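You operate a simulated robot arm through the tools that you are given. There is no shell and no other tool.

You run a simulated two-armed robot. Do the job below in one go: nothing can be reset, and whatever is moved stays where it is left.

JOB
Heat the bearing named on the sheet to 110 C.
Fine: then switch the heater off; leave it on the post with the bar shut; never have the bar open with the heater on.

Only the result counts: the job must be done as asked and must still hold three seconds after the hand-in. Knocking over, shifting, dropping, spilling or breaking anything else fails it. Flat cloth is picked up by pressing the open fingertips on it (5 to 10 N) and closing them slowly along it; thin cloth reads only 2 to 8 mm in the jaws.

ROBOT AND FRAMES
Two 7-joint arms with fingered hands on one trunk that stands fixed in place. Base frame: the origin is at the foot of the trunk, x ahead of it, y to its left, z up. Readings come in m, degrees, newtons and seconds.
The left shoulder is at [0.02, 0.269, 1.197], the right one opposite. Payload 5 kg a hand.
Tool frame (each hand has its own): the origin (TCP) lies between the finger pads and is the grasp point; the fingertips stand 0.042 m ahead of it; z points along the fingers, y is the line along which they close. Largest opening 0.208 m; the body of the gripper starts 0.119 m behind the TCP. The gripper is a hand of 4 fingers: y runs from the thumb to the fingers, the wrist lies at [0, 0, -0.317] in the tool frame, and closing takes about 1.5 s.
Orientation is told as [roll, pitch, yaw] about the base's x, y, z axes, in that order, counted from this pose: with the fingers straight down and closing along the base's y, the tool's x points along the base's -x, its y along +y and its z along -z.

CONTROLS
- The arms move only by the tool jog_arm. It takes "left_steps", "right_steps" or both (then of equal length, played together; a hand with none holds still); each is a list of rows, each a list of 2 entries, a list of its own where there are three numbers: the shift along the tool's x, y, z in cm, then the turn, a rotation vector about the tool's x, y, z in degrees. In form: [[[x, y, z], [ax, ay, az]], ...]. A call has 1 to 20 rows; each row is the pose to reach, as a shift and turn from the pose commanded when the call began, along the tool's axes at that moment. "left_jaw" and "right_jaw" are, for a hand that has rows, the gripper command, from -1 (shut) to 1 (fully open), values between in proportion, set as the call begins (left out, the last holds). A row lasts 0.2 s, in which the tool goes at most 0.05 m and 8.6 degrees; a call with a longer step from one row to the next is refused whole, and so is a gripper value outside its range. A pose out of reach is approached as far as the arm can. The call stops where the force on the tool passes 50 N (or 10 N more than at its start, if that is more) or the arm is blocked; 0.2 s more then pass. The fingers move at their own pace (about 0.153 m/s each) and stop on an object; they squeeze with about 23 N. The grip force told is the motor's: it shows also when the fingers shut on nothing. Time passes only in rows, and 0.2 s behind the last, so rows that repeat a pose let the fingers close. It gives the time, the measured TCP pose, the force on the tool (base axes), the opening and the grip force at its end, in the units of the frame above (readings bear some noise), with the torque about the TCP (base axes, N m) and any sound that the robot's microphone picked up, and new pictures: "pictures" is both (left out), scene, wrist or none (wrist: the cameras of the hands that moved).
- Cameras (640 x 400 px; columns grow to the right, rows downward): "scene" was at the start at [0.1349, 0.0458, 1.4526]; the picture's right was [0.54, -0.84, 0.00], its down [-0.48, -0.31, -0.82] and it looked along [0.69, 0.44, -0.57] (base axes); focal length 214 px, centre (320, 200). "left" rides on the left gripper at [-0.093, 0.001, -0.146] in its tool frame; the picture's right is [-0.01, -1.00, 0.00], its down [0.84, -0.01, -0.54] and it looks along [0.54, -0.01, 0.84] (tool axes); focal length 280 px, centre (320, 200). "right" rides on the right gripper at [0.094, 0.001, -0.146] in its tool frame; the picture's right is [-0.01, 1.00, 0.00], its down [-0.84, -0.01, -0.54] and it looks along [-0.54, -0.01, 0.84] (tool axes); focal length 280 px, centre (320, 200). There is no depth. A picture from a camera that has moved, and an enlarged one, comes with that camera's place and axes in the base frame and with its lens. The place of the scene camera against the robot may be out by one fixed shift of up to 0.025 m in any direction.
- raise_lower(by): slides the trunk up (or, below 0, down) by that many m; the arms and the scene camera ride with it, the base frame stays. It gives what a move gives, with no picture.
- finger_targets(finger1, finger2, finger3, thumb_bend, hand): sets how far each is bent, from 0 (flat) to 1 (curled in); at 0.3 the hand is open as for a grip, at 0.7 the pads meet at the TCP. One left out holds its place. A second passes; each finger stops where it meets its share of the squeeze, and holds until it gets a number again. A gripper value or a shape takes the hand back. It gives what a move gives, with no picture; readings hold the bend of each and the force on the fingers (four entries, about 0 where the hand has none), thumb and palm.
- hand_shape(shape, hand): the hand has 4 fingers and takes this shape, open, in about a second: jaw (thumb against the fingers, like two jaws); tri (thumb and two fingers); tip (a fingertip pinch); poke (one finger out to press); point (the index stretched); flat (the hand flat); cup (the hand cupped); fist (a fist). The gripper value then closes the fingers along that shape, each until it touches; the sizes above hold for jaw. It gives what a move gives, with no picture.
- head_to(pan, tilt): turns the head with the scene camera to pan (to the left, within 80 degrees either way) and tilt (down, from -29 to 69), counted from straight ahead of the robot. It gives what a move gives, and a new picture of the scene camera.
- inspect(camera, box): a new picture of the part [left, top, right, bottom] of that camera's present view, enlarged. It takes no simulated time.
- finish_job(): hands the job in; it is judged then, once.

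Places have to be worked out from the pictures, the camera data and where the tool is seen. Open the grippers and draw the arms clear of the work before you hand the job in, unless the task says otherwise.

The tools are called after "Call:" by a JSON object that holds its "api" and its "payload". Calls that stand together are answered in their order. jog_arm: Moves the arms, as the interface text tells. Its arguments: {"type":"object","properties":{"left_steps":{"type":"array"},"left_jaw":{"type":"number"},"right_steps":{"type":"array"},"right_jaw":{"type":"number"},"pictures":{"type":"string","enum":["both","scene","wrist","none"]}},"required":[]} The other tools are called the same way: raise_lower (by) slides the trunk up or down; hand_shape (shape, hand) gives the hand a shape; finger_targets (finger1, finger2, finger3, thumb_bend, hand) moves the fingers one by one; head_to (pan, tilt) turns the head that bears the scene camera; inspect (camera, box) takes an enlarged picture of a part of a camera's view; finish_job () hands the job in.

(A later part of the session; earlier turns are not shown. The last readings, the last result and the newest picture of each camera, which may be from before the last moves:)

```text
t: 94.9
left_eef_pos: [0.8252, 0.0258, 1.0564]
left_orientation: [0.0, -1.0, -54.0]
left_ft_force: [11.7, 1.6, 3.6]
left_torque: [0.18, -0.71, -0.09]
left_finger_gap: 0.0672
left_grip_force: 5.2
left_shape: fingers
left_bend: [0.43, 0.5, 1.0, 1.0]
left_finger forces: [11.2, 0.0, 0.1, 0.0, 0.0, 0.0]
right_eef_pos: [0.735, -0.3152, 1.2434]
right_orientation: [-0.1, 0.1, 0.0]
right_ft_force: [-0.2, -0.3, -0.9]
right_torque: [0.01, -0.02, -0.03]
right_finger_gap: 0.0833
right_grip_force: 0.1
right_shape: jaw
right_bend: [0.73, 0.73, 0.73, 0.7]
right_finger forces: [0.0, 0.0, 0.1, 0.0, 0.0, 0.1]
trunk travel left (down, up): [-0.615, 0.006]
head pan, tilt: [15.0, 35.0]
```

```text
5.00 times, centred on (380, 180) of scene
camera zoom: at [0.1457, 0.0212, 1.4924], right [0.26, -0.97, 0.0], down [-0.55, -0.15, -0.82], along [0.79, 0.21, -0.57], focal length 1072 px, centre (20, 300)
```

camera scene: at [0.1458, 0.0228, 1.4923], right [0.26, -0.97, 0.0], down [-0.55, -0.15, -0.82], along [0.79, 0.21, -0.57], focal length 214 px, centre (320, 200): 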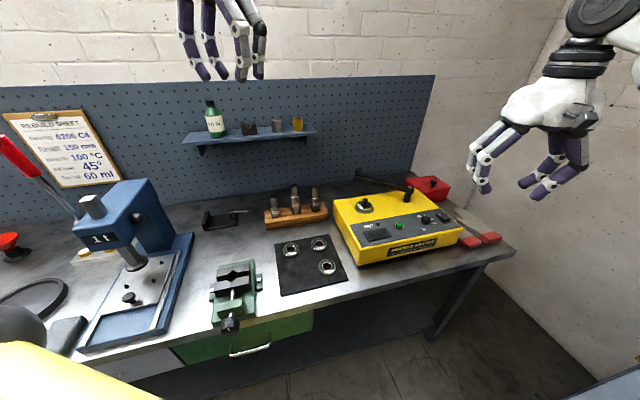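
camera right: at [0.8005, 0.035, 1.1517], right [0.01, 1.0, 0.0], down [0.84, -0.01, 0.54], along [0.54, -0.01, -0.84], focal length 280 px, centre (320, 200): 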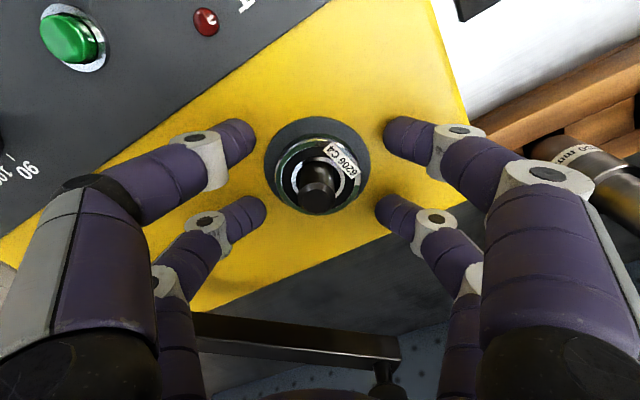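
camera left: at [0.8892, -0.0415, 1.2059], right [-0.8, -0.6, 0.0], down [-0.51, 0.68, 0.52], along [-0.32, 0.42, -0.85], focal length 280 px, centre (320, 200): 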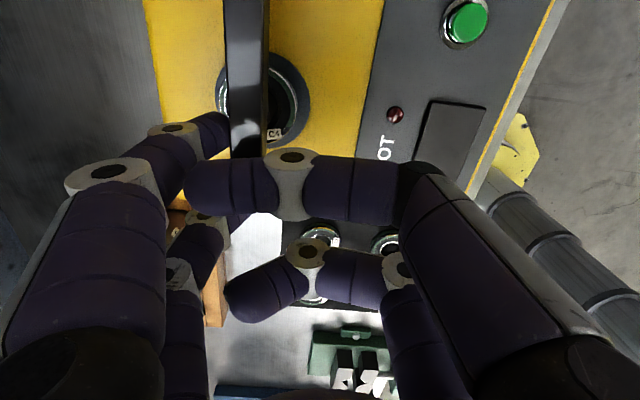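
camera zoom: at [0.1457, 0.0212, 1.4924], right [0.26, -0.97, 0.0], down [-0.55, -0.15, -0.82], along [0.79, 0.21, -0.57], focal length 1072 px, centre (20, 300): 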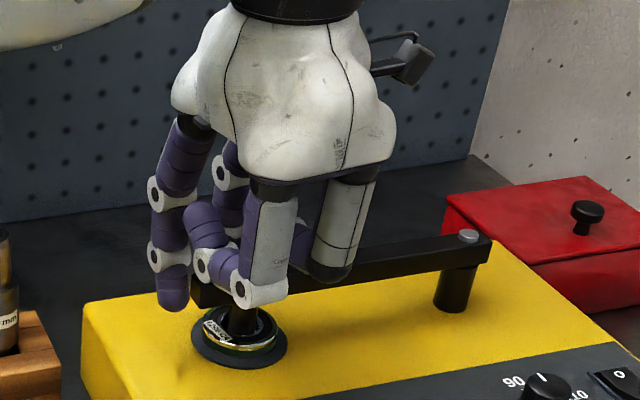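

The bar no longer moves while the finger force rises: it's at its closed stop. I release and lift the left hand away.

Call:
{"api": "jog_arm", "payload": {"left_steps": [[[0, 1.2, 0], [0, 0, 0]], [[0, 2.2, 0], [0, 0, 0]], [[0, 2.2, -3], [0, 0, 0]], [[0, 2.2, -7], [0, 0, 0]], [[0, 2.2, -11], [0, 0, 0]], [[0, 2.2, -15], [0, 0, 0]], [[2.5, 2, -18], [0, 0, 0]], [[5.5, 1, -21], [0, 0, 0]], [[9, 0, -24], [0, 0, 0]], [[12.5, -1, -26], [0, 0, 0]], [[16, -2, -28], [0, 0, 0]], [[19, -3, -29], [0, 0, 0]], [[22, -4, -29], [0, 0, 0]], [[22, -4, -29], [0, 0, 0]]], "pictures": "scene"}}

Call:
{"api": "inspect", "payload": {"camera": "scene", "box": [330, 140, 470, 260]}}

```text
t: 97.9
left_eef_pos: [0.6597, 0.1812, 1.3424]
left_orientation: [-0.1, -0.9, -53.9]
left_ft_force: [0.1, -1.1, -0.2]
left_torque: [0.1, 0.11, 0.0]
left_finger_gap: 0.0629
left_grip_force: 0.1
left_shape: fingers
left_bend: [0.5, 0.5, 1.0, 1.0]
left_finger forces: [0.0, 0.0, 0.0, 0.0, 0.1, 0.0]
right_eef_pos: [0.7343, -0.316, 1.2432]
right_orientation: [-0.2, 0.2, 0.1]
right_ft_force: [0.0, -0.7, -0.7]
right_torque: [0.13, 0.07, 0.01]
right_finger_gap: 0.0828
right_grip_force: 0.2
right_shape: jaw
right_bend: [0.73, 0.73, 0.73, 0.7]
right_finger forces: [0.0, 0.0, 0.1, 0.0, 0.1, 0.1]
trunk travel left (down, up): [-0.615, 0.006]
head pan, tilt: [15.0, 35.0]
camera scene: at [0.1462, 0.0202, 1.4922], right [0.26, -0.97, 0.0], down [-0.55, -0.15, -0.82], along [0.79, 0.21, -0.57], focal length 214 px, centre (320, 200)
```

scene: 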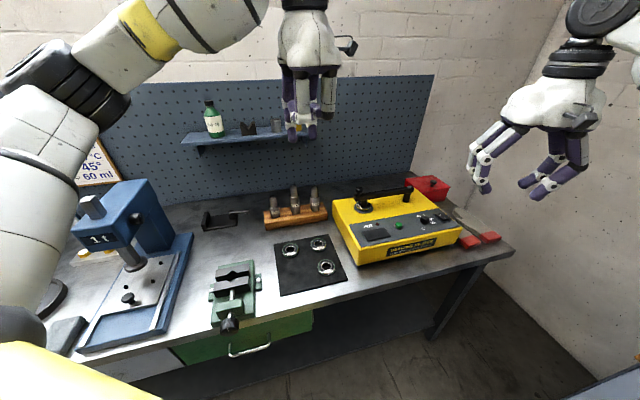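

```text
3.33 times, centred on (400, 200) of scene
camera zoom: at [0.1462, 0.0202, 1.4922], right [0.26, -0.97, 0.0], down [-0.55, -0.15, -0.82], along [0.79, 0.21, -0.57], focal length 715 px, centre (53, 200)
```

zoom: 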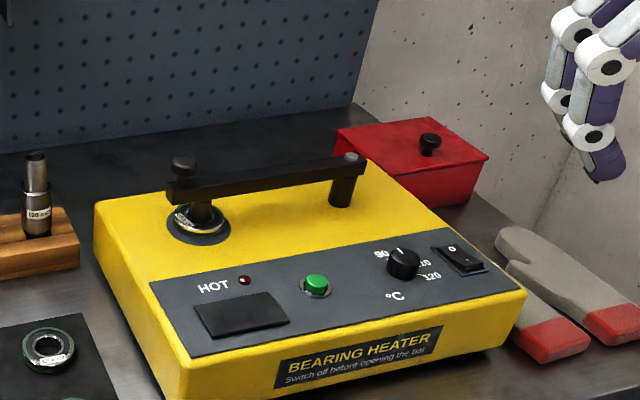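

Bar is shut over the post with the bearing beneath. Now I bring the right hand over the dial for a close look at its scale.

Call:
{"api": "jog_arm", "payload": {"right_steps": [[[-3, 3, 2], [0, 0, 0]], [[-6, 6, 4], [0, 0, 0]], [[-9, 9, 7], [0, 0, 0]], [[-12.3, 11.7, 10], [0, 0, 0]], [[-12.3, 11.7, 12], [0, 0, 0]], [[-12.3, 11.7, 12], [0, 0, 0]]], "right_jaw": 0.1, "pictures": "wrist"}}

Call:
{"api": "inspect", "payload": {"camera": "right", "box": [240, 60, 400, 180]}}

```text
refused: row 3 steps farther than a row can; nothing moved
```

```text
3.33 times, centred on (320, 120) of right
camera zoom: at [0.6424, -0.3149, 1.3903], right [0.01, 1.0, 0.0], down [0.84, -0.01, 0.54], along [0.54, -0.01, -0.84], focal length 935 px, centre (320, 467)
```

zoom: 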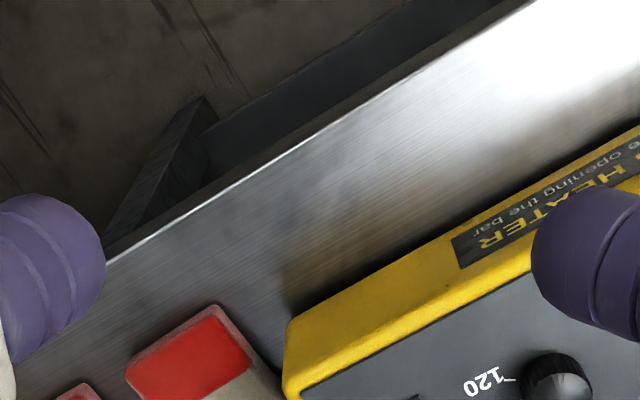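

Step too long; I resend with smaller steps.

Call:
{"api": "jog_arm", "payload": {"right_steps": [[[-2.5, 2.5, 2], [0, 0, 0]], [[-5, 5, 4], [0, 0, 0]], [[-7.5, 7.5, 6], [0, 0, 0]], [[-10, 10, 8], [0, 0, 0]], [[-12.3, 11.7, 10], [0, 0, 0]], [[-12.3, 11.7, 12], [0, 0, 0]], [[-12.3, 11.7, 12], [0, 0, 0]]], "right_jaw": 0.1, "pictures": "wrist"}}

Call:
{"api": "inspect", "payload": {"camera": "right", "box": [240, 80, 400, 200]}}

```text
t: 99.5
left_eef_pos: [0.6593, 0.1836, 1.3443]
left_orientation: [-0.1, -1.0, -53.9]
left_ft_force: [-0.3, 0.8, -0.2]
left_torque: [-0.14, 0.0, 0.02]
left_finger_gap: 0.0628
left_grip_force: 0.0
left_shape: fingers
left_bend: [0.5, 0.5, 1.0, 1.0]
left_finger forces: [0.0, 0.1, 0.1, 0.0, 0.1, 0.1]
right_eef_pos: [0.856, -0.1971, 1.1241]
right_orientation: [-0.1, 0.0, 0.1]
right_ft_force: [-0.1, 1.0, 0.6]
right_torque: [-0.13, 0.01, -0.01]
right_finger_gap: 0.1139
right_grip_force: 0.0
right_shape: jaw
right_bend: [0.72, 0.72, 0.72, 0.7]
right_finger forces: [0.0, 0.1, 0.0, 0.0, 0.0, 0.1]
trunk travel left (down, up): [-0.615, 0.006]
head pan, tilt: [15.0, 35.0]
camera right: at [0.7634, -0.1961, 1.2713], right [0.01, 1.0, 0.0], down [0.84, -0.01, 0.54], along [0.54, -0.01, -0.84], focal length 280 px, centre (320, 200)
```

right: 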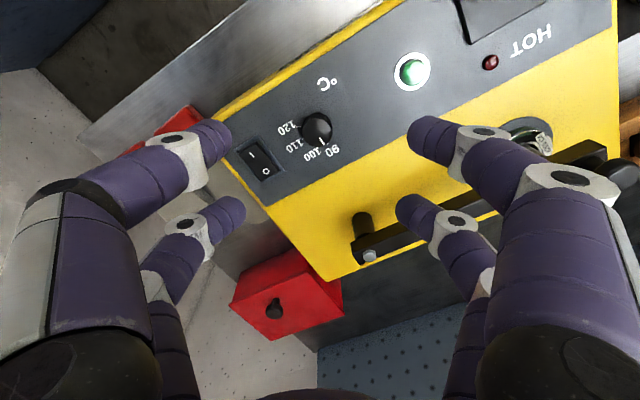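

```text
3.33 times, centred on (320, 140) of right
camera zoom: at [0.7634, -0.1961, 1.2713], right [0.01, 1.0, 0.0], down [0.84, -0.01, 0.54], along [0.54, -0.01, -0.84], focal length 935 px, centre (320, 400)
```

zoom: 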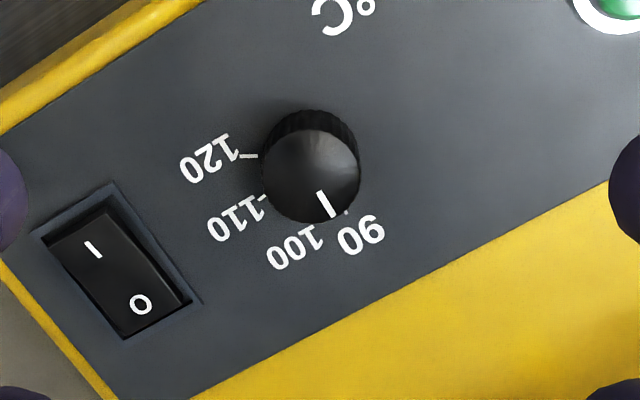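

The pointer sits at 90 (≈31° in base frame); the 110 mark is at about −47°, so the dial needs ~−80° (clockwise). The knob (31 mm) is at ≈[0.864, −0.201]; I'll pinch it with the far finger pair, starting at yaw +40°.

Call:
{"api": "jog_arm", "payload": {"right_steps": [[[0.4, -0.5, 1], [0, 0, -8]], [[0.8, -1, 2], [0, 0, -16]], [[1.2, -1.5, 3], [0, 0, -24]], [[1.6, -2, 4], [0, 0, -32]], [[1.8, -2.5, 5.4], [0, 0, -40]], [[1.8, -2.5, 5.4], [0, 0, -40]], [[1.8, -2.5, 5.4], [0, 0, -40]]], "right_jaw": -0.2, "pictures": "wrist"}}

Call:
{"api": "inspect", "payload": {"camera": "right", "box": [220, 100, 420, 250]}}

```text
t: 101.1
left_eef_pos: [0.6589, 0.1832, 1.343]
left_orientation: [-0.1, -0.8, -53.9]
left_ft_force: [0.2, 0.0, -0.5]
left_torque: [0.0, 0.01, -0.01]
left_finger_gap: 0.0628
left_grip_force: 0.2
left_shape: fingers
left_bend: [0.5, 0.5, 1.0, 1.0]
left_finger forces: [0.0, 0.0, 0.0, 0.0, 0.1, 0.0]
right_eef_pos: [0.8389, -0.2244, 1.0692]
right_orientation: [-0.2, 0.1, 40.1]
right_ft_force: [-0.4, 0.0, 0.6]
right_torque: [0.01, 0.05, 0.0]
right_finger_gap: 0.0837
right_grip_force: 0.0
right_shape: jaw
right_bend: [0.73, 0.73, 0.73, 0.7]
right_finger forces: [0.0, 0.1, 0.1, 0.0, 0.1, 0.0]
trunk travel left (down, up): [-0.615, 0.006]
head pan, tilt: [15.0, 35.0]
camera right: at [0.7676, -0.2841, 1.2173], right [-0.63, 0.77, 0.0], down [0.65, 0.53, 0.54], along [0.42, 0.34, -0.84], focal length 280 px, centre (320, 200)
```

right: 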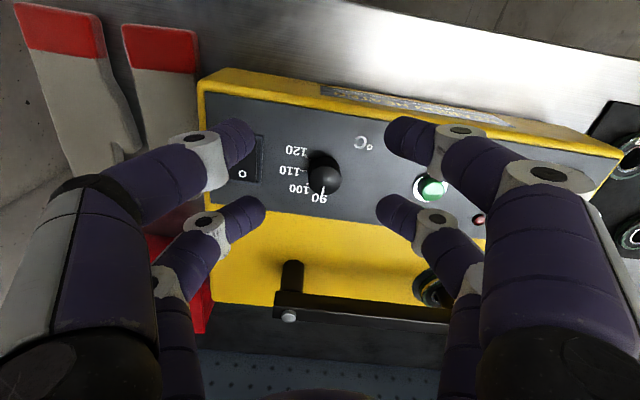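

```text
2.67 times, centred on (320, 175) of right
camera zoom: at [0.7676, -0.2841, 1.2173], right [-0.63, 0.77, 0.0], down [0.65, 0.53, 0.54], along [0.42, 0.34, -0.84], focal length 748 px, centre (320, 267)
```

zoom: 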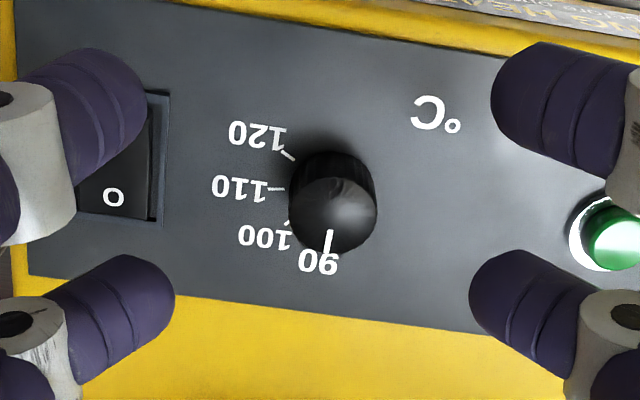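

K computes to [0.863, −0.2015], in line with the far finger pair. I narrow the jaws to ~5 cm (to stay clear of the rocker) and descend toward the knob.

Call:
{"api": "jog_arm", "payload": {"right_steps": [[[0, 0, 0], [0, 0, 0]], [[0, 0, 0], [0, 0, 0]], [[0, 0, 2], [0, 0, 0]], [[0, 0, 4], [0, 0, 0]], [[0, 0, 5.2], [0, 0, 0]], [[0, 0, 5.2], [0, 0, 0]]], "right_jaw": -0.52, "pictures": "wrist"}}

Call:
{"api": "inspect", "payload": {"camera": "right", "box": [220, 100, 420, 250]}}

Call:
{"api": "inspect", "payload": {"camera": "scene", "box": [390, 170, 470, 250]}}

```text
t: 102.5
left_eef_pos: [0.6585, 0.1839, 1.3431]
left_orientation: [-0.1, -1.0, -53.9]
left_ft_force: [-1.3, 0.3, 0.2]
left_torque: [-0.01, -0.02, 0.01]
left_finger_gap: 0.0628
left_grip_force: 0.0
left_shape: fingers
left_bend: [0.5, 0.5, 1.0, 1.0]
left_finger forces: [0.0, 0.0, 0.0, 0.1, 0.1, 0.0]
right_eef_pos: [0.8392, -0.2251, 1.018]
right_orientation: [-0.1, 0.0, 40.1]
right_ft_force: [0.1, -0.1, 0.3]
right_torque: [0.02, -0.02, 0.01]
right_finger_gap: 0.0502
right_grip_force: 0.0
right_shape: jaw
right_bend: [0.73, 0.73, 0.73, 0.7]
right_finger forces: [0.1, 0.0, 0.1, 0.1, 0.0, 0.0]
trunk travel left (down, up): [-0.615, 0.006]
head pan, tilt: [15.0, 35.0]
camera right: at [0.7672, -0.284, 1.1656], right [-0.63, 0.77, 0.0], down [0.65, 0.53, 0.54], along [0.42, 0.34, -0.84], focal length 280 px, centre (320, 200)
```

right: 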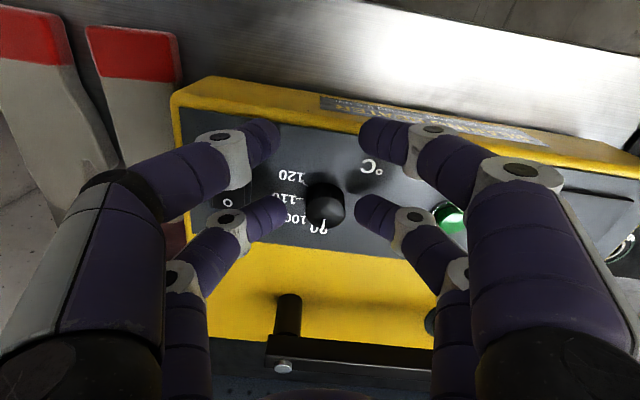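

```text
2.67 times, centred on (320, 175) of right
camera zoom: at [0.7672, -0.284, 1.1656], right [-0.63, 0.77, 0.0], down [0.65, 0.53, 0.54], along [0.42, 0.34, -0.84], focal length 748 px, centre (320, 267)
```

zoom: 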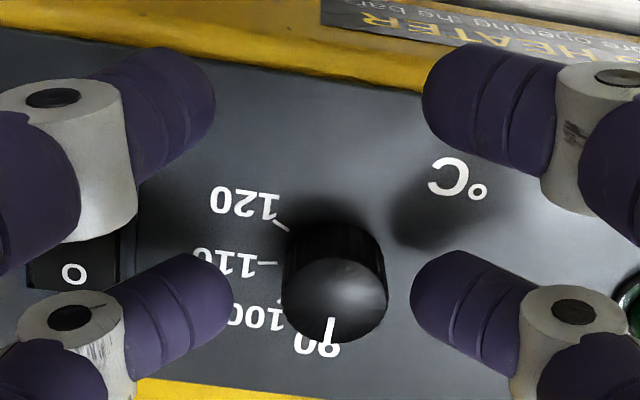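

```text
5.00 times, centred on (430, 210) of scene
camera zoom: at [0.1449, 0.0212, 1.4925], right [0.26, -0.97, 0.0], down [-0.55, -0.15, -0.82], along [0.79, 0.21, -0.57], focal length 1072 px, centre (-230, 150)
```

zoom: 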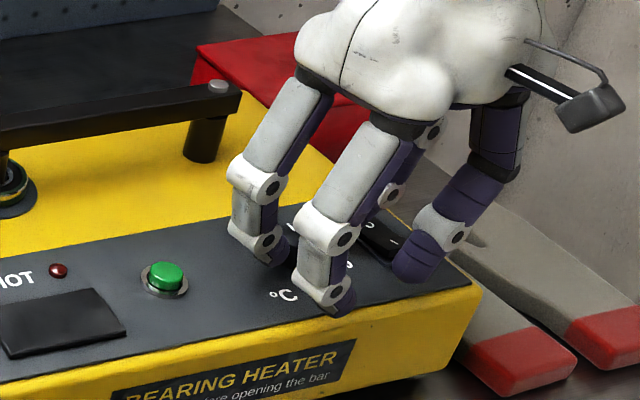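

The knob is exactly on the far pair's axis. I lower 0.9 cm more, feeling for the panel.

Call:
{"api": "jog_arm", "payload": {"right_steps": [[[0, 0, 0.3], [0, 0, 0]], [[0, 0, 0.6], [0, 0, 0]], [[0, 0, 0.9], [0, 0, 0]], [[0, 0, 0.9], [0, 0, 0]]], "pictures": "none"}}

Call:
{"api": "jog_arm", "payload": {"right_steps": [[[0, 0, 0], [0, 0, 0]], [[0, 0, 0], [0, 0, 0]], [[0, 0, 0], [0, 0, 0]], [[0, 0, 0], [0, 0, 0]], [[0, 0, 0], [0, 0, 0]]], "right_jaw": -1, "pictures": "wrist"}}

Call:
{"api": "inspect", "payload": {"camera": "right", "box": [220, 100, 420, 250]}}

```text
t: 103.5
left_eef_pos: [0.6588, 0.1828, 1.3436]
left_orientation: [0.0, -0.8, -53.8]
left_ft_force: [0.0, 0.8, 0.1]
left_torque: [-0.01, 0.0, 0.0]
left_finger_gap: 0.0628
left_grip_force: 0.0
left_shape: fingers
left_bend: [0.5, 0.5, 1.0, 1.0]
left_finger forces: [0.0, 0.0, 0.0, 0.0, 0.1, 0.1]
right_eef_pos: [0.8371, -0.2234, 1.0103]
right_orientation: [-0.2, 0.1, 40.1]
right_ft_force: [0.5, 0.3, 0.8]
right_torque: [0.02, -0.02, -0.01]
right_finger_gap: 0.0504
right_grip_force: 0.1
right_shape: jaw
right_bend: [0.73, 0.73, 0.73, 0.7]
right_finger forces: [0.1, 0.0, 0.1, 0.1, 0.0, 0.1]
trunk travel left (down, up): [-0.615, 0.006]
head pan, tilt: [15.0, 35.0]
```

```text
t: 104.7
left_eef_pos: [0.658, 0.183, 1.3426]
left_orientation: [-0.1, -0.9, -53.9]
left_ft_force: [0.7, -0.4, 0.2]
left_torque: [0.01, 0.01, -0.01]
left_finger_gap: 0.0625
left_grip_force: 0.1
left_shape: fingers
left_bend: [0.5, 0.5, 1.0, 1.0]
left_finger forces: [0.0, 0.0, 0.0, 0.1, 0.1, 0.1]
right_eef_pos: [0.8375, -0.2243, 1.0095]
right_orientation: [-0.1, 0.1, 40.0]
right_ft_force: [-0.4, 0.0, -3.5]
right_torque: [-0.09, 0.1, -0.03]
right_finger_gap: 0.0004
right_grip_force: 22.4
right_shape: jaw
right_bend: [0.7, 0.73, 0.72, 0.7]
right_finger forces: [0.1, 19.9, 19.4, 0.0, 0.1, 0.0]
trunk travel left (down, up): [-0.615, 0.006]
head pan, tilt: [15.0, 35.0]
camera right: at [0.7668, -0.2836, 1.1566], right [-0.63, 0.77, 0.0], down [0.65, 0.53, 0.54], along [0.42, 0.34, -0.84], focal length 280 px, centre (320, 200)
```

right: 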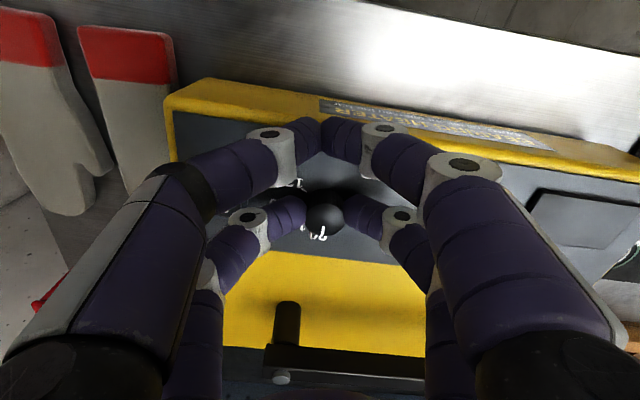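

```text
2.67 times, centred on (320, 175) of right
camera zoom: at [0.7668, -0.2836, 1.1566], right [-0.63, 0.77, 0.0], down [0.65, 0.53, 0.54], along [0.42, 0.34, -0.84], focal length 748 px, centre (320, 267)
```

zoom: 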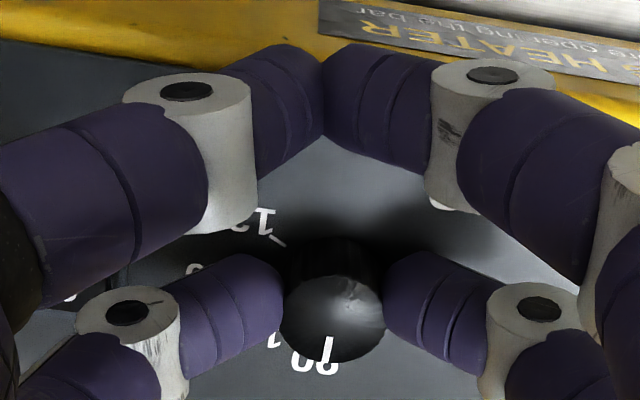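

The knob is pinched by fingers 2 and 3 (~20 N). I rotate 80° clockwise about the knob axis.

Call:
{"api": "jog_arm", "payload": {"right_steps": [[[-0.01, 0.29, 0], [0, 0, 5]], [[-0.05, 0.58, 0], [0, 0, 10]], [[-0.11, 0.87, 0], [0, 0, 15]], [[-0.2, 1.15, 0], [0, 0, 20]], [[-0.31, 1.42, 0], [0, 0, 25]], [[-0.45, 1.68, 0], [0, 0, 30]], [[-0.61, 1.92, 0], [0, 0, 35]], [[-0.78, 2.15, 0], [0, 0, 40]], [[-0.98, 2.37, 0], [0, 0, 45]], [[-1.2, 2.57, 0], [0, 0, 50]], [[-1.43, 2.74, 0], [0, 0, 55]], [[-1.68, 2.9, 0], [0, 0, 60]], [[-1.93, 3.04, 0], [0, 0, 65]], [[-2.2, 3.15, 0], [0, 0, 70]], [[-2.48, 3.24, 0], [0, 0, 75]], [[-2.77, 3.3, 0], [0, 0, 80]], [[-2.77, 3.3, 0], [0, 0, 80]]], "pictures": "wrist"}}

Call:
{"api": "inspect", "payload": {"camera": "right", "box": [220, 100, 420, 250]}}

Call:
{"api": "inspect", "payload": {"camera": "scene", "box": [390, 170, 470, 250]}}

```text
t: 108.3
left_eef_pos: [0.6574, 0.1831, 1.3442]
left_orientation: [-0.1, -1.0, -54.0]
left_ft_force: [-0.9, 0.9, 0.3]
left_torque: [-0.22, -0.05, 0.01]
left_finger_gap: 0.0629
left_grip_force: 0.1
left_shape: fingers
left_bend: [0.5, 0.5, 1.0, 1.0]
left_finger forces: [0.0, 0.0, 0.0, 0.0, 0.0, 0.0]
right_eef_pos: [0.8515, -0.1879, 1.0074]
right_orientation: [-0.1, -0.2, -40.1]
right_ft_force: [3.3, -16.1, 9.5]
right_torque: [-0.23, 0.24, -0.08]
right_finger_gap: 0.0001
right_grip_force: 22.5
right_shape: jaw
right_bend: [0.7, 0.74, 0.72, 0.7]
right_finger forces: [0.0, 12.9, 22.7, 0.1, 0.0, 0.0]
right hand out of reach, approached as far as the arm can: row 16, 17
trunk travel left (down, up): [-0.615, 0.006]
head pan, tilt: [15.0, 35.0]
camera right: at [0.782, -0.1265, 1.1545], right [0.65, 0.76, 0.0], down [0.64, -0.55, 0.54], along [0.41, -0.36, -0.84], focal length 280 px, centre (320, 200)
```

right: 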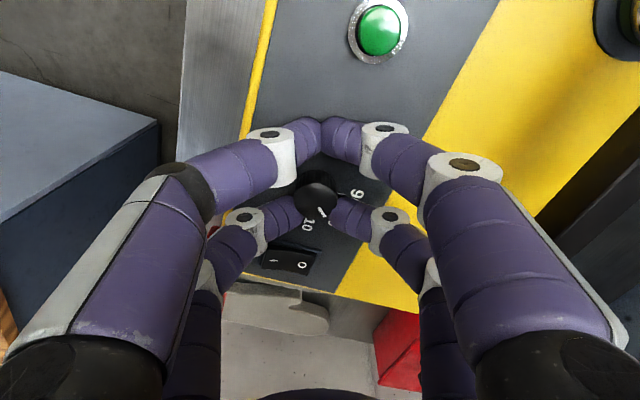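

```text
2.67 times, centred on (320, 175) of right
camera zoom: at [0.782, -0.1265, 1.1545], right [0.65, 0.76, 0.0], down [0.64, -0.55, 0.54], along [0.41, -0.36, -0.84], focal length 748 px, centre (320, 267)
```

zoom: 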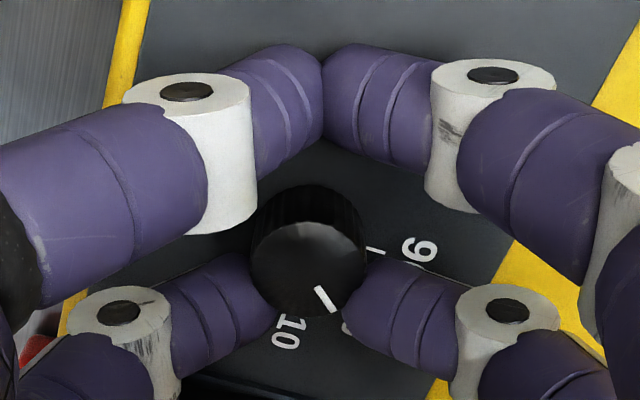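

```text
5.00 times, centred on (430, 210) of scene
camera zoom: at [0.1443, 0.0213, 1.4926], right [0.26, -0.97, 0.0], down [-0.55, -0.15, -0.82], along [0.79, 0.21, -0.57], focal length 1072 px, centre (-230, 150)
```

zoom: 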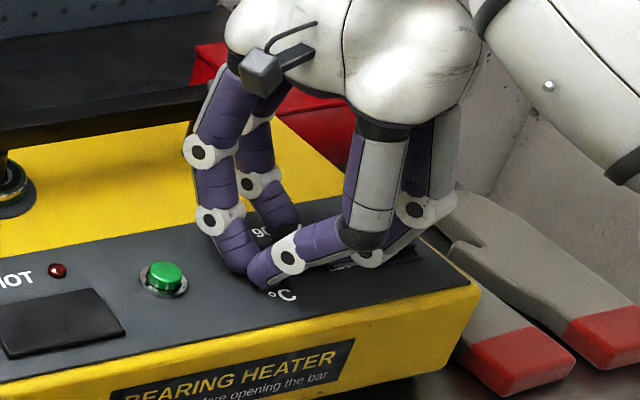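

The arm reached a limit near the end and pushed sideways; the pointer now lies between 100 and 110. I open the jaws and lift to relieve and see.

Call:
{"api": "jog_arm", "payload": {"right_steps": [[[0, 0, 0], [0, 0, 0]], [[0, 0, 0], [0, 0, 0]], [[0, 0, -2], [0, 0, 0]], [[0, 0, -5], [0, 0, 0]], [[0, 0, -7], [0, 0, 0]], [[0, 0, -7], [0, 0, 0]]], "right_jaw": -0.45, "pictures": "wrist"}}

Call:
{"api": "inspect", "payload": {"camera": "right", "box": [240, 120, 400, 240]}}

```text
t: 109.7
left_eef_pos: [0.6587, 0.1831, 1.3434]
left_orientation: [-0.1, -0.9, -53.9]
left_ft_force: [0.8, 0.1, 0.0]
left_torque: [-0.03, 0.01, 0.02]
left_finger_gap: 0.0628
left_grip_force: 0.0
left_shape: fingers
left_bend: [0.5, 0.5, 1.0, 1.0]
left_finger forces: [0.0, 0.0, 0.0, 0.1, 0.0, 0.1]
right_eef_pos: [0.8604, -0.1856, 1.0761]
right_orientation: [-0.1, 0.1, -39.7]
right_ft_force: [-0.1, 0.2, 0.4]
right_torque: [0.03, 0.05, -0.02]
right_finger_gap: 0.0568
right_grip_force: 0.1
right_shape: jaw
right_bend: [0.73, 0.73, 0.73, 0.7]
right_finger forces: [0.0, 0.1, 0.1, 0.1, 0.0, 0.0]
right hand out of reach, approached as far as the arm can: row 3, 4, 5, 6
trunk travel left (down, up): [-0.615, 0.006]
head pan, tilt: [15.0, 35.0]
camera right: at [0.7907, -0.1256, 1.2226], right [0.65, 0.76, 0.0], down [0.64, -0.55, 0.54], along [0.41, -0.35, -0.84], focal length 280 px, centre (320, 200)
```

right: 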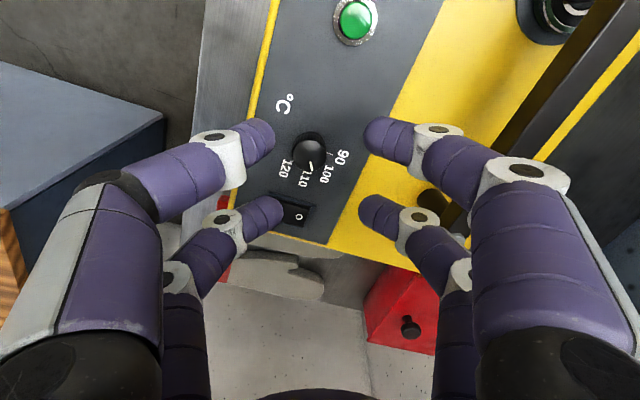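

```text
3.33 times, centred on (320, 180) of right
camera zoom: at [0.7907, -0.1256, 1.2226], right [0.65, 0.76, 0.0], down [0.64, -0.55, 0.54], along [0.41, -0.35, -0.84], focal length 935 px, centre (320, 267)
```

zoom: 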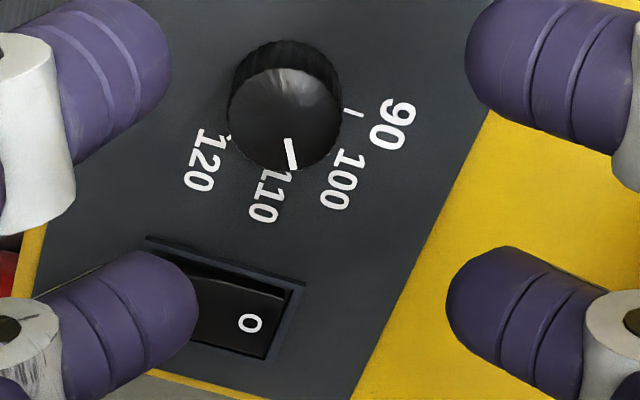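

The pointer is now at ≈−31° (≈105 °C); it needs ~16° more clockwise. I regrip at yaw ≈ −8°, which is within the arm's comfortable range.

Call:
{"api": "jog_arm", "payload": {"right_steps": [[[0.4, -0.6, 0], [0, 0, -8]], [[0.8, -1.3, 0], [0, 0, -16]], [[1.2, -2, 0], [0, 0, -24]], [[1.6, -2.6, 0], [0, 0, -31.7]], [[1.6, -2.6, 0], [0, 0, -31.7]], [[1.6, -2.6, 0], [0, 0, -31.7]]], "right_jaw": -0.52, "pictures": "none"}}

Call:
{"api": "inspect", "payload": {"camera": "right", "box": [240, 120, 400, 240]}}

```text
t: 111.1
left_eef_pos: [0.6595, 0.1841, 1.3438]
left_orientation: [-0.1, -0.9, -53.9]
left_ft_force: [-0.9, 0.1, -0.2]
left_torque: [0.0, -0.03, 0.0]
left_finger_gap: 0.0629
left_grip_force: 0.2
left_shape: fingers
left_bend: [0.5, 0.5, 1.0, 1.0]
left_finger forces: [0.0, 0.0, 0.0, 0.0, 0.1, 0.1]
right_eef_pos: [0.8317, -0.1961, 1.0765]
right_orientation: [-0.1, -0.1, -8.2]
right_ft_force: [0.2, 0.3, 0.5]
right_torque: [0.01, 0.01, 0.01]
right_finger_gap: 0.0504
right_grip_force: 0.1
right_shape: jaw
right_bend: [0.73, 0.73, 0.73, 0.7]
right_finger forces: [0.0, 0.0, 0.0, 0.0, 0.1, 0.1]
trunk travel left (down, up): [-0.615, 0.006]
head pan, tilt: [15.0, 35.0]
```

```text
3.33 times, centred on (320, 180) of right
camera zoom: at [0.7404, -0.1811, 1.2238], right [0.16, 0.99, 0.0], down [0.83, -0.13, 0.54], along [0.53, -0.09, -0.84], focal length 935 px, centre (320, 267)
```

zoom: 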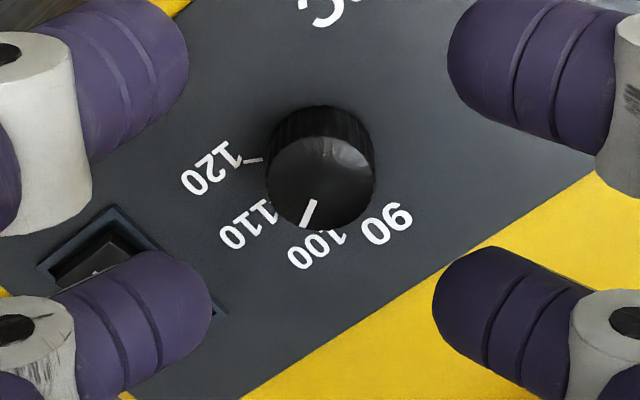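

Pointer at ≈−30.5°, target ≈−47°. I descend and pinch the dial again.

Call:
{"api": "jog_arm", "payload": {"right_steps": [[[0, 0, 3], [0, 0, 0]], [[0, 0, 5], [0, 0, 0]], [[0, 0, 6.1], [0, 0, 0]], [[0, 0, 6.6], [0, 0, 0]], [[0, 0, 6.6], [0, 0, 0]]], "pictures": "none"}}

Call:
{"api": "jog_arm", "payload": {"right_steps": [[[0, 0, 0], [0, 0, 0]], [[0, 0, 0], [0, 0, 0]], [[0, 0, 0], [0, 0, 0]], [[0, 0, 0], [0, 0, 0]], [[0, 0, 0], [0, 0, 0]]], "right_jaw": -1, "pictures": "none"}}

Call:
{"api": "inspect", "payload": {"camera": "right", "box": [240, 140, 400, 260]}}

```text
t: 112.3
left_eef_pos: [0.6591, 0.1821, 1.3435]
left_orientation: [-0.1, -0.9, -53.8]
left_ft_force: [-0.6, 0.0, -0.1]
left_torque: [-0.02, 0.04, -0.01]
left_finger_gap: 0.0629
left_grip_force: 0.1
left_shape: fingers
left_bend: [0.5, 0.5, 1.0, 1.0]
left_finger forces: [0.0, 0.1, 0.0, 0.0, 0.0, 0.0]
right_eef_pos: [0.8328, -0.1965, 1.0106]
right_orientation: [-0.1, 0.0, -8.2]
right_ft_force: [-0.1, -0.4, -0.4]
right_torque: [0.01, 0.03, 0.05]
right_finger_gap: 0.0503
right_grip_force: 0.0
right_shape: jaw
right_bend: [0.73, 0.73, 0.73, 0.7]
right_finger forces: [0.0, 0.0, 0.0, 0.1, 0.1, 0.0]
trunk travel left (down, up): [-0.615, 0.006]
head pan, tilt: [15.0, 35.0]
```

```text
t: 113.5
left_eef_pos: [0.6593, 0.183, 1.3435]
left_orientation: [-0.1, -0.9, -53.9]
left_ft_force: [-0.2, -0.3, 0.3]
left_torque: [-0.02, 0.02, 0.0]
left_finger_gap: 0.0625
left_grip_force: 0.1
left_shape: fingers
left_bend: [0.5, 0.5, 1.0, 1.0]
left_finger forces: [0.1, 0.0, 0.1, 0.0, 0.0, 0.0]
right_eef_pos: [0.8328, -0.1969, 1.0094]
right_orientation: [-0.1, 0.0, -8.3]
right_ft_force: [0.2, 0.2, -4.9]
right_torque: [-0.02, 0.11, -0.04]
right_finger_gap: 0.0006
right_grip_force: 22.4
right_shape: jaw
right_bend: [0.7, 0.72, 0.72, 0.7]
right_finger forces: [0.0, 19.6, 19.9, 0.0, 0.1, 0.0]
trunk travel left (down, up): [-0.615, 0.006]
head pan, tilt: [15.0, 35.0]
```

```text
3.33 times, centred on (320, 200) of right
camera zoom: at [0.7416, -0.1815, 1.1577], right [0.16, 0.99, 0.0], down [0.83, -0.13, 0.54], along [0.53, -0.09, -0.84], focal length 935 px, centre (320, 200)
```

zoom: 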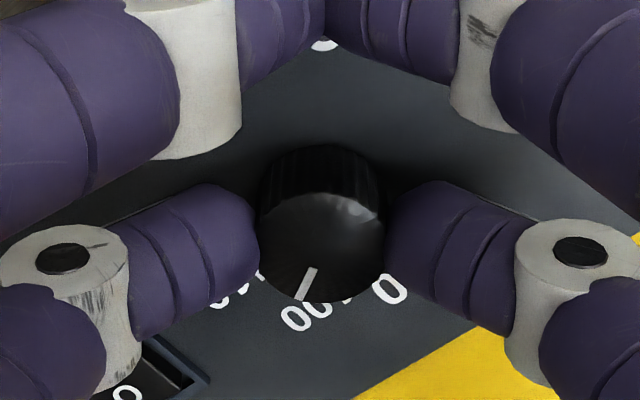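

Good grip. I rotate 17° clockwise about the knob axis.

Call:
{"api": "jog_arm", "payload": {"right_steps": [[[-0.01, 0.25, 0], [0, 0, 4.25]], [[-0.04, 0.495, 0], [0, 0, 8.5]], [[-0.08, 0.74, 0], [0, 0, 12.75]], [[-0.15, 0.98, 0], [0, 0, 17]], [[-0.15, 0.98, 0], [0, 0, 17]], [[-0.15, 0.98, 0], [0, 0, 17]]], "pictures": "none"}}

Call:
{"api": "jog_arm", "payload": {"right_steps": [[[0, 0, 0], [0, 0, 0]], [[0, 0, 0], [0, 0, 0]], [[0, 0, -2], [0, 0, 0]], [[0, 0, -5], [0, 0, 0]], [[0, 0, -7], [0, 0, 0]], [[0, 0, -7], [0, 0, 0]]], "right_jaw": -0.45, "pictures": "none"}}

Call:
{"api": "inspect", "payload": {"camera": "right", "box": [260, 120, 380, 210]}}

```text
t: 114.9
left_eef_pos: [0.6584, 0.1823, 1.3428]
left_orientation: [-0.1, -0.9, -53.9]
left_ft_force: [0.4, -0.7, 0.5]
left_torque: [-0.01, 0.01, -0.04]
left_finger_gap: 0.063
left_grip_force: 0.0
left_shape: fingers
left_bend: [0.5, 0.5, 1.0, 1.0]
left_finger forces: [0.0, 0.1, 0.1, 0.1, 0.1, 0.1]
right_eef_pos: [0.8369, -0.1874, 1.0105]
right_orientation: [-0.2, 0.0, -25.3]
right_ft_force: [0.7, -7.4, -2.3]
right_torque: [-0.19, 0.03, -0.19]
right_finger_gap: 0.0006
right_grip_force: 22.8
right_shape: jaw
right_bend: [0.7, 0.72, 0.72, 0.7]
right_finger forces: [0.1, 18.7, 25.0, 0.0, 0.0, 0.0]
trunk travel left (down, up): [-0.615, 0.006]
head pan, tilt: [15.0, 35.0]
```

```text
t: 116.3
left_eef_pos: [0.6596, 0.1834, 1.3428]
left_orientation: [-0.1, -0.9, -53.8]
left_ft_force: [-0.5, 0.2, 0.0]
left_torque: [0.05, 0.02, -0.01]
left_finger_gap: 0.0629
left_grip_force: 0.0
left_shape: fingers
left_bend: [0.5, 0.5, 1.0, 1.0]
left_finger forces: [0.0, 0.0, 0.0, 0.1, 0.0, 0.0]
right_eef_pos: [0.8358, -0.1865, 1.0801]
right_orientation: [-0.1, 0.0, -25.2]
right_ft_force: [1.4, 0.0, 0.0]
right_torque: [-0.01, 0.04, -0.02]
right_finger_gap: 0.0569
right_grip_force: 0.1
right_shape: jaw
right_bend: [0.73, 0.73, 0.73, 0.7]
right_finger forces: [0.0, 0.0, 0.1, 0.0, 0.0, 0.0]
trunk travel left (down, up): [-0.615, 0.006]
head pan, tilt: [15.0, 35.0]
```

```text
4.44 times, centred on (320, 165) of right
camera zoom: at [0.7513, -0.1451, 1.2276], right [0.44, 0.9, 0.0], down [0.76, -0.37, 0.54], along [0.48, -0.24, -0.84], focal length 1246 px, centre (320, 356)
```

zoom: 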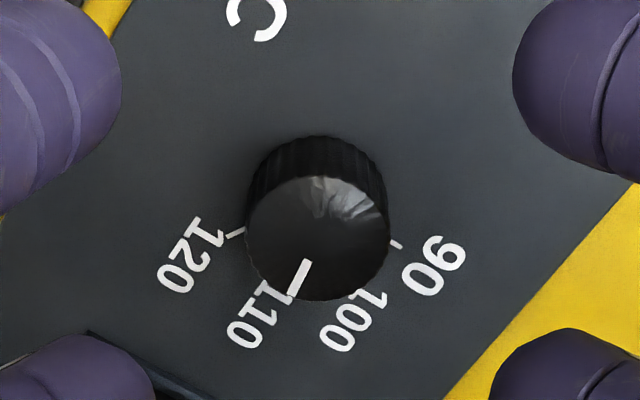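

The pointer now appears on the 110 mark (≈−49°). I cross-check from the scene camera.

Call:
{"api": "inspect", "payload": {"camera": "scene", "box": [405, 200, 465, 240]}}

Call:
{"api": "inspect", "payload": {"camera": "right", "box": [295, 140, 345, 180]}}

```text
10.00 times, centred on (435, 220) of scene
camera zoom: at [0.1456, 0.021, 1.4923], right [0.26, -0.97, 0.0], down [-0.55, -0.15, -0.82], along [0.79, 0.21, -0.57], focal length 2145 px, centre (-830, 0)
```

zoom: 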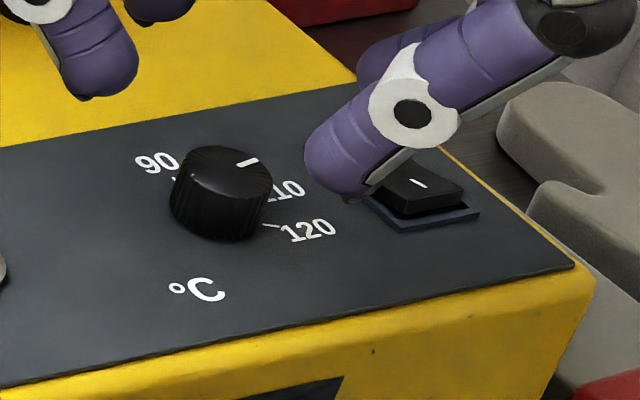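

```text
10.00 times, centred on (320, 160) of right
camera zoom: at [0.7513, -0.1451, 1.2276], right [0.44, 0.9, 0.0], down [0.76, -0.37, 0.54], along [0.48, -0.24, -0.84], focal length 2804 px, centre (320, 600)
```

zoom: 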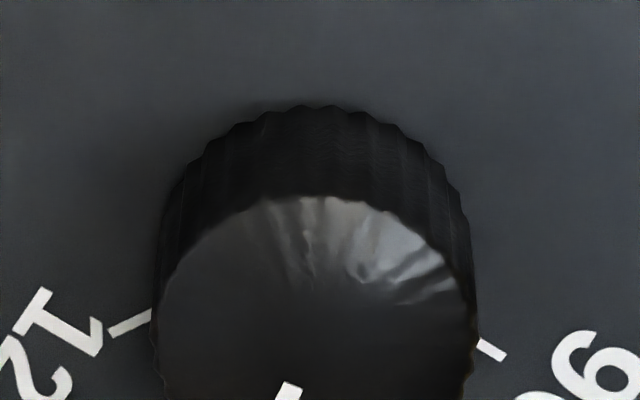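

Let me enlarge the dial more in both views to measure the pointer angle accurately.

Call:
{"api": "inspect", "payload": {"camera": "scene", "box": [418, 210, 442, 226]}}

Call:
{"api": "inspect", "payload": {"camera": "right", "box": [295, 155, 345, 205]}}

```text
16.00 times, centred on (430, 218) of scene
camera zoom: at [0.1456, 0.021, 1.4923], right [0.26, -0.97, 0.0], down [-0.55, -0.15, -0.82], along [0.79, 0.21, -0.57], focal length 3432 px, centre (-1440, -88)
```

zoom: 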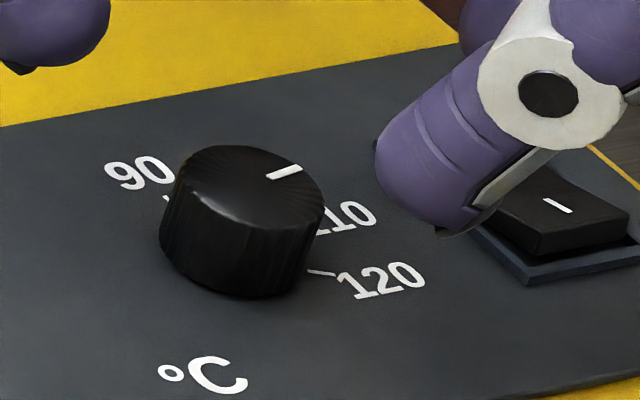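

```text
8.00 times, centred on (320, 180) of right
camera zoom: at [0.7513, -0.1451, 1.2276], right [0.44, 0.9, 0.0], down [0.76, -0.37, 0.54], along [0.48, -0.24, -0.84], focal length 2243 px, centre (320, 360)
```

zoom: 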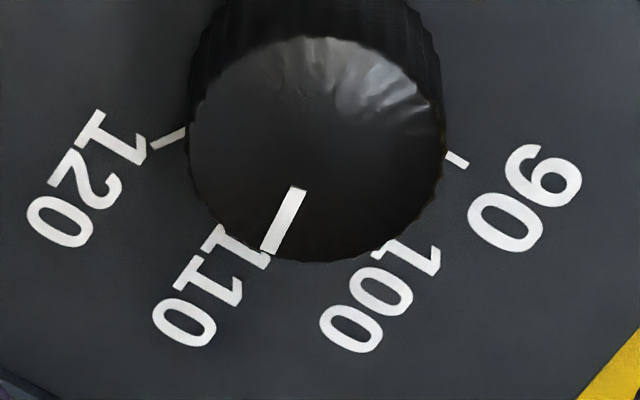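

Pointer ≈−48.8° versus the 110 tick at ≈−48 to −50°: set correctly. Next the rocker: press its I end (≈[0.890, −0.280]). I move there and shape the right hand so that fingers 2 and 3 form a poker and the others are curled.

Call:
{"api": "jog_arm", "payload": {"right_steps": [[[-1.5, -1.9, -1], [0, 0, -6.3]], [[-3, -3.8, -1], [0, 0, -12.6]], [[-4.5, -5.7, -1], [0, 0, -18.9]], [[-5.85, -7.58, -1], [0, 0, -25.2]], [[-5.85, -7.58, -1], [0, 0, -25.2]]], "pictures": "none"}}

Call:
{"api": "finger_targets", "payload": {"hand": "right", "finger1": 1.0, "finger2": 0.7, "finger3": 0.7, "thumb_bend": 1.0}}

Call:
{"api": "inspect", "payload": {"camera": "right", "box": [0, 0, 640, 400]}}

Call:
{"api": "inspect", "payload": {"camera": "scene", "box": [380, 140, 500, 250]}}

```text
t: 117.5
left_eef_pos: [0.659, 0.1846, 1.3434]
left_orientation: [-0.2, -0.9, -54.0]
left_ft_force: [0.8, -0.3, 0.1]
left_torque: [-0.02, 0.01, 0.03]
left_finger_gap: 0.0629
left_grip_force: 0.0
left_shape: fingers
left_bend: [0.5, 0.5, 1.0, 1.0]
left_finger forces: [0.1, 0.0, 0.1, 0.1, 0.0, 0.1]
right_eef_pos: [0.8579, -0.2786, 1.0918]
right_orientation: [-0.1, 0.0, 0.2]
right_ft_force: [0.0, 1.1, 0.0]
right_torque: [-0.07, 0.03, 0.01]
right_finger_gap: 0.0571
right_grip_force: 0.1
right_shape: jaw
right_bend: [0.73, 0.73, 0.73, 0.7]
right_finger forces: [0.0, 0.1, 0.0, 0.0, 0.0, 0.0]
trunk travel left (down, up): [-0.615, 0.006]
head pan, tilt: [15.0, 35.0]
```

```text
t: 118.5
left_eef_pos: [0.6581, 0.1819, 1.3429]
left_orientation: [-0.1, -0.9, -53.9]
left_ft_force: [0.0, -0.3, 0.3]
left_torque: [0.0, 0.01, -0.01]
left_finger_gap: 0.063
left_grip_force: 0.0
left_shape: fingers
left_bend: [0.5, 0.5, 1.0, 1.0]
left_finger forces: [0.0, 0.0, 0.0, 0.0, 0.0, 0.0]
right_eef_pos: [0.8573, -0.28, 1.0916]
right_orientation: [0.0, 0.1, 0.0]
right_ft_force: [-0.4, -0.3, -0.4]
right_torque: [0.01, 0.01, 0.0]
right_finger_gap: 0.0046
right_grip_force: 0.0
right_shape: fingers
right_bend: [1.0, 0.7, 0.7, 0.93]
right_finger forces: [0.0, 0.0, 0.1, 0.1, 0.1, 0.1]
trunk travel left (down, up): [-0.615, 0.006]
head pan, tilt: [15.0, 35.0]
```

```text
1.00 times, centred on (320, 200) of right (not enlarged: the box is as wide or as high as the picture)
camera zoom: at [0.7642, -0.2784, 1.2383], right [0.02, 1.0, 0.0], down [0.84, -0.01, 0.54], along [0.54, -0.01, -0.84], focal length 280 px, centre (320, 200)
```

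zoom: 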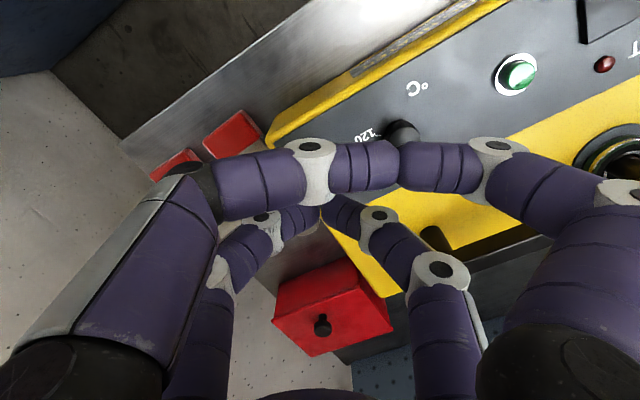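

```text
3.64 times, centred on (440, 195) of scene
camera zoom: at [0.1453, 0.021, 1.4924], right [0.26, -0.97, 0.0], down [-0.55, -0.15, -0.82], along [0.79, 0.21, -0.57], focal length 780 px, centre (-116, 218)
```

zoom: 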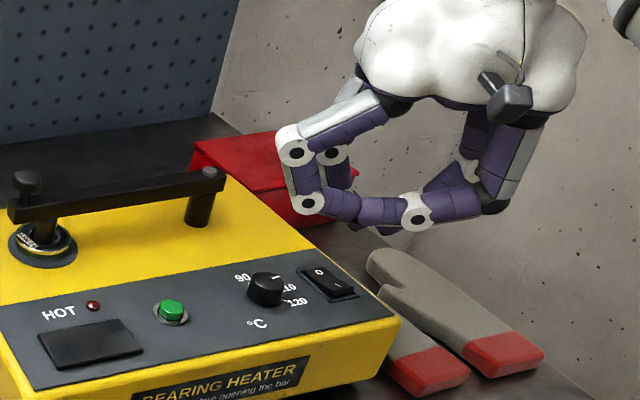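

Curled fingers still hang low and block the view. I try the "point" shape on the right hand to get one clear straight finger.

Call:
{"api": "hand_shape", "payload": {"hand": "right", "shape": "point"}}

Call:
{"api": "inspect", "payload": {"camera": "right", "box": [0, 0, 640, 400]}}

Call:
{"api": "inspect", "payload": {"camera": "scene", "box": [380, 140, 500, 250]}}

```text
t: 119.4
left_eef_pos: [0.6585, 0.1823, 1.3442]
left_orientation: [-0.1, -0.9, -53.9]
left_ft_force: [-0.9, 0.0, -0.5]
left_torque: [0.03, 0.0, -0.05]
left_finger_gap: 0.0631
left_grip_force: 0.1
left_shape: fingers
left_bend: [0.5, 0.5, 1.0, 1.0]
left_finger forces: [0.0, 0.0, 0.1, 0.1, 0.0, 0.1]
right_eef_pos: [0.8575, -0.2803, 1.0905]
right_orientation: [-0.1, 0.0, -0.1]
right_ft_force: [0.1, 0.1, -0.3]
right_torque: [-0.01, -0.01, 0.01]
right_finger_gap: 0.0
right_grip_force: 0.1
right_shape: point
right_bend: [0.7, 1.0, 1.0, 0.43]
right_finger forces: [0.0, 0.1, 0.0, 0.0, 0.1, 0.0]
trunk travel left (down, up): [-0.615, 0.006]
head pan, tilt: [15.0, 35.0]
```

```text
1.00 times, centred on (320, 200) of right (not enlarged: the box is as wide or as high as the picture)
camera zoom: at [0.7642, -0.2784, 1.2384], right [0.02, 1.0, 0.0], down [0.84, -0.01, 0.54], along [0.54, -0.01, -0.84], focal length 280 px, centre (320, 200)
```

zoom: 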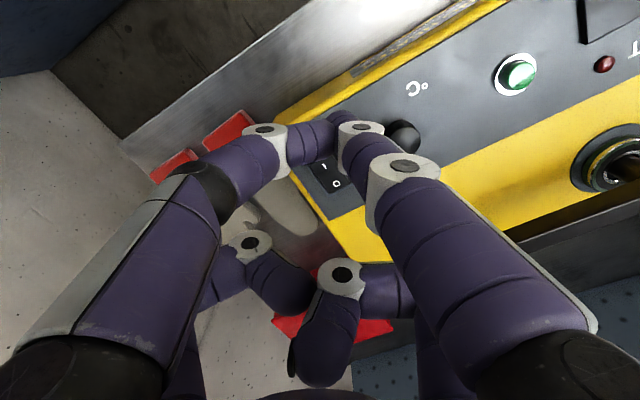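

```text
3.64 times, centred on (440, 195) of scene
camera zoom: at [0.1452, 0.021, 1.4924], right [0.26, -0.97, 0.0], down [-0.55, -0.15, -0.82], along [0.79, 0.21, -0.57], focal length 780 px, centre (-116, 218)
```

zoom: 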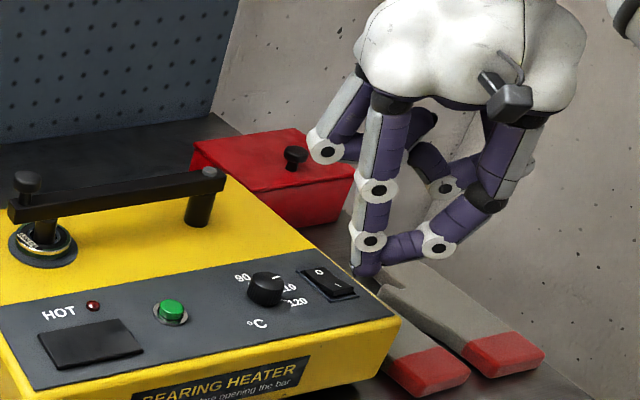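

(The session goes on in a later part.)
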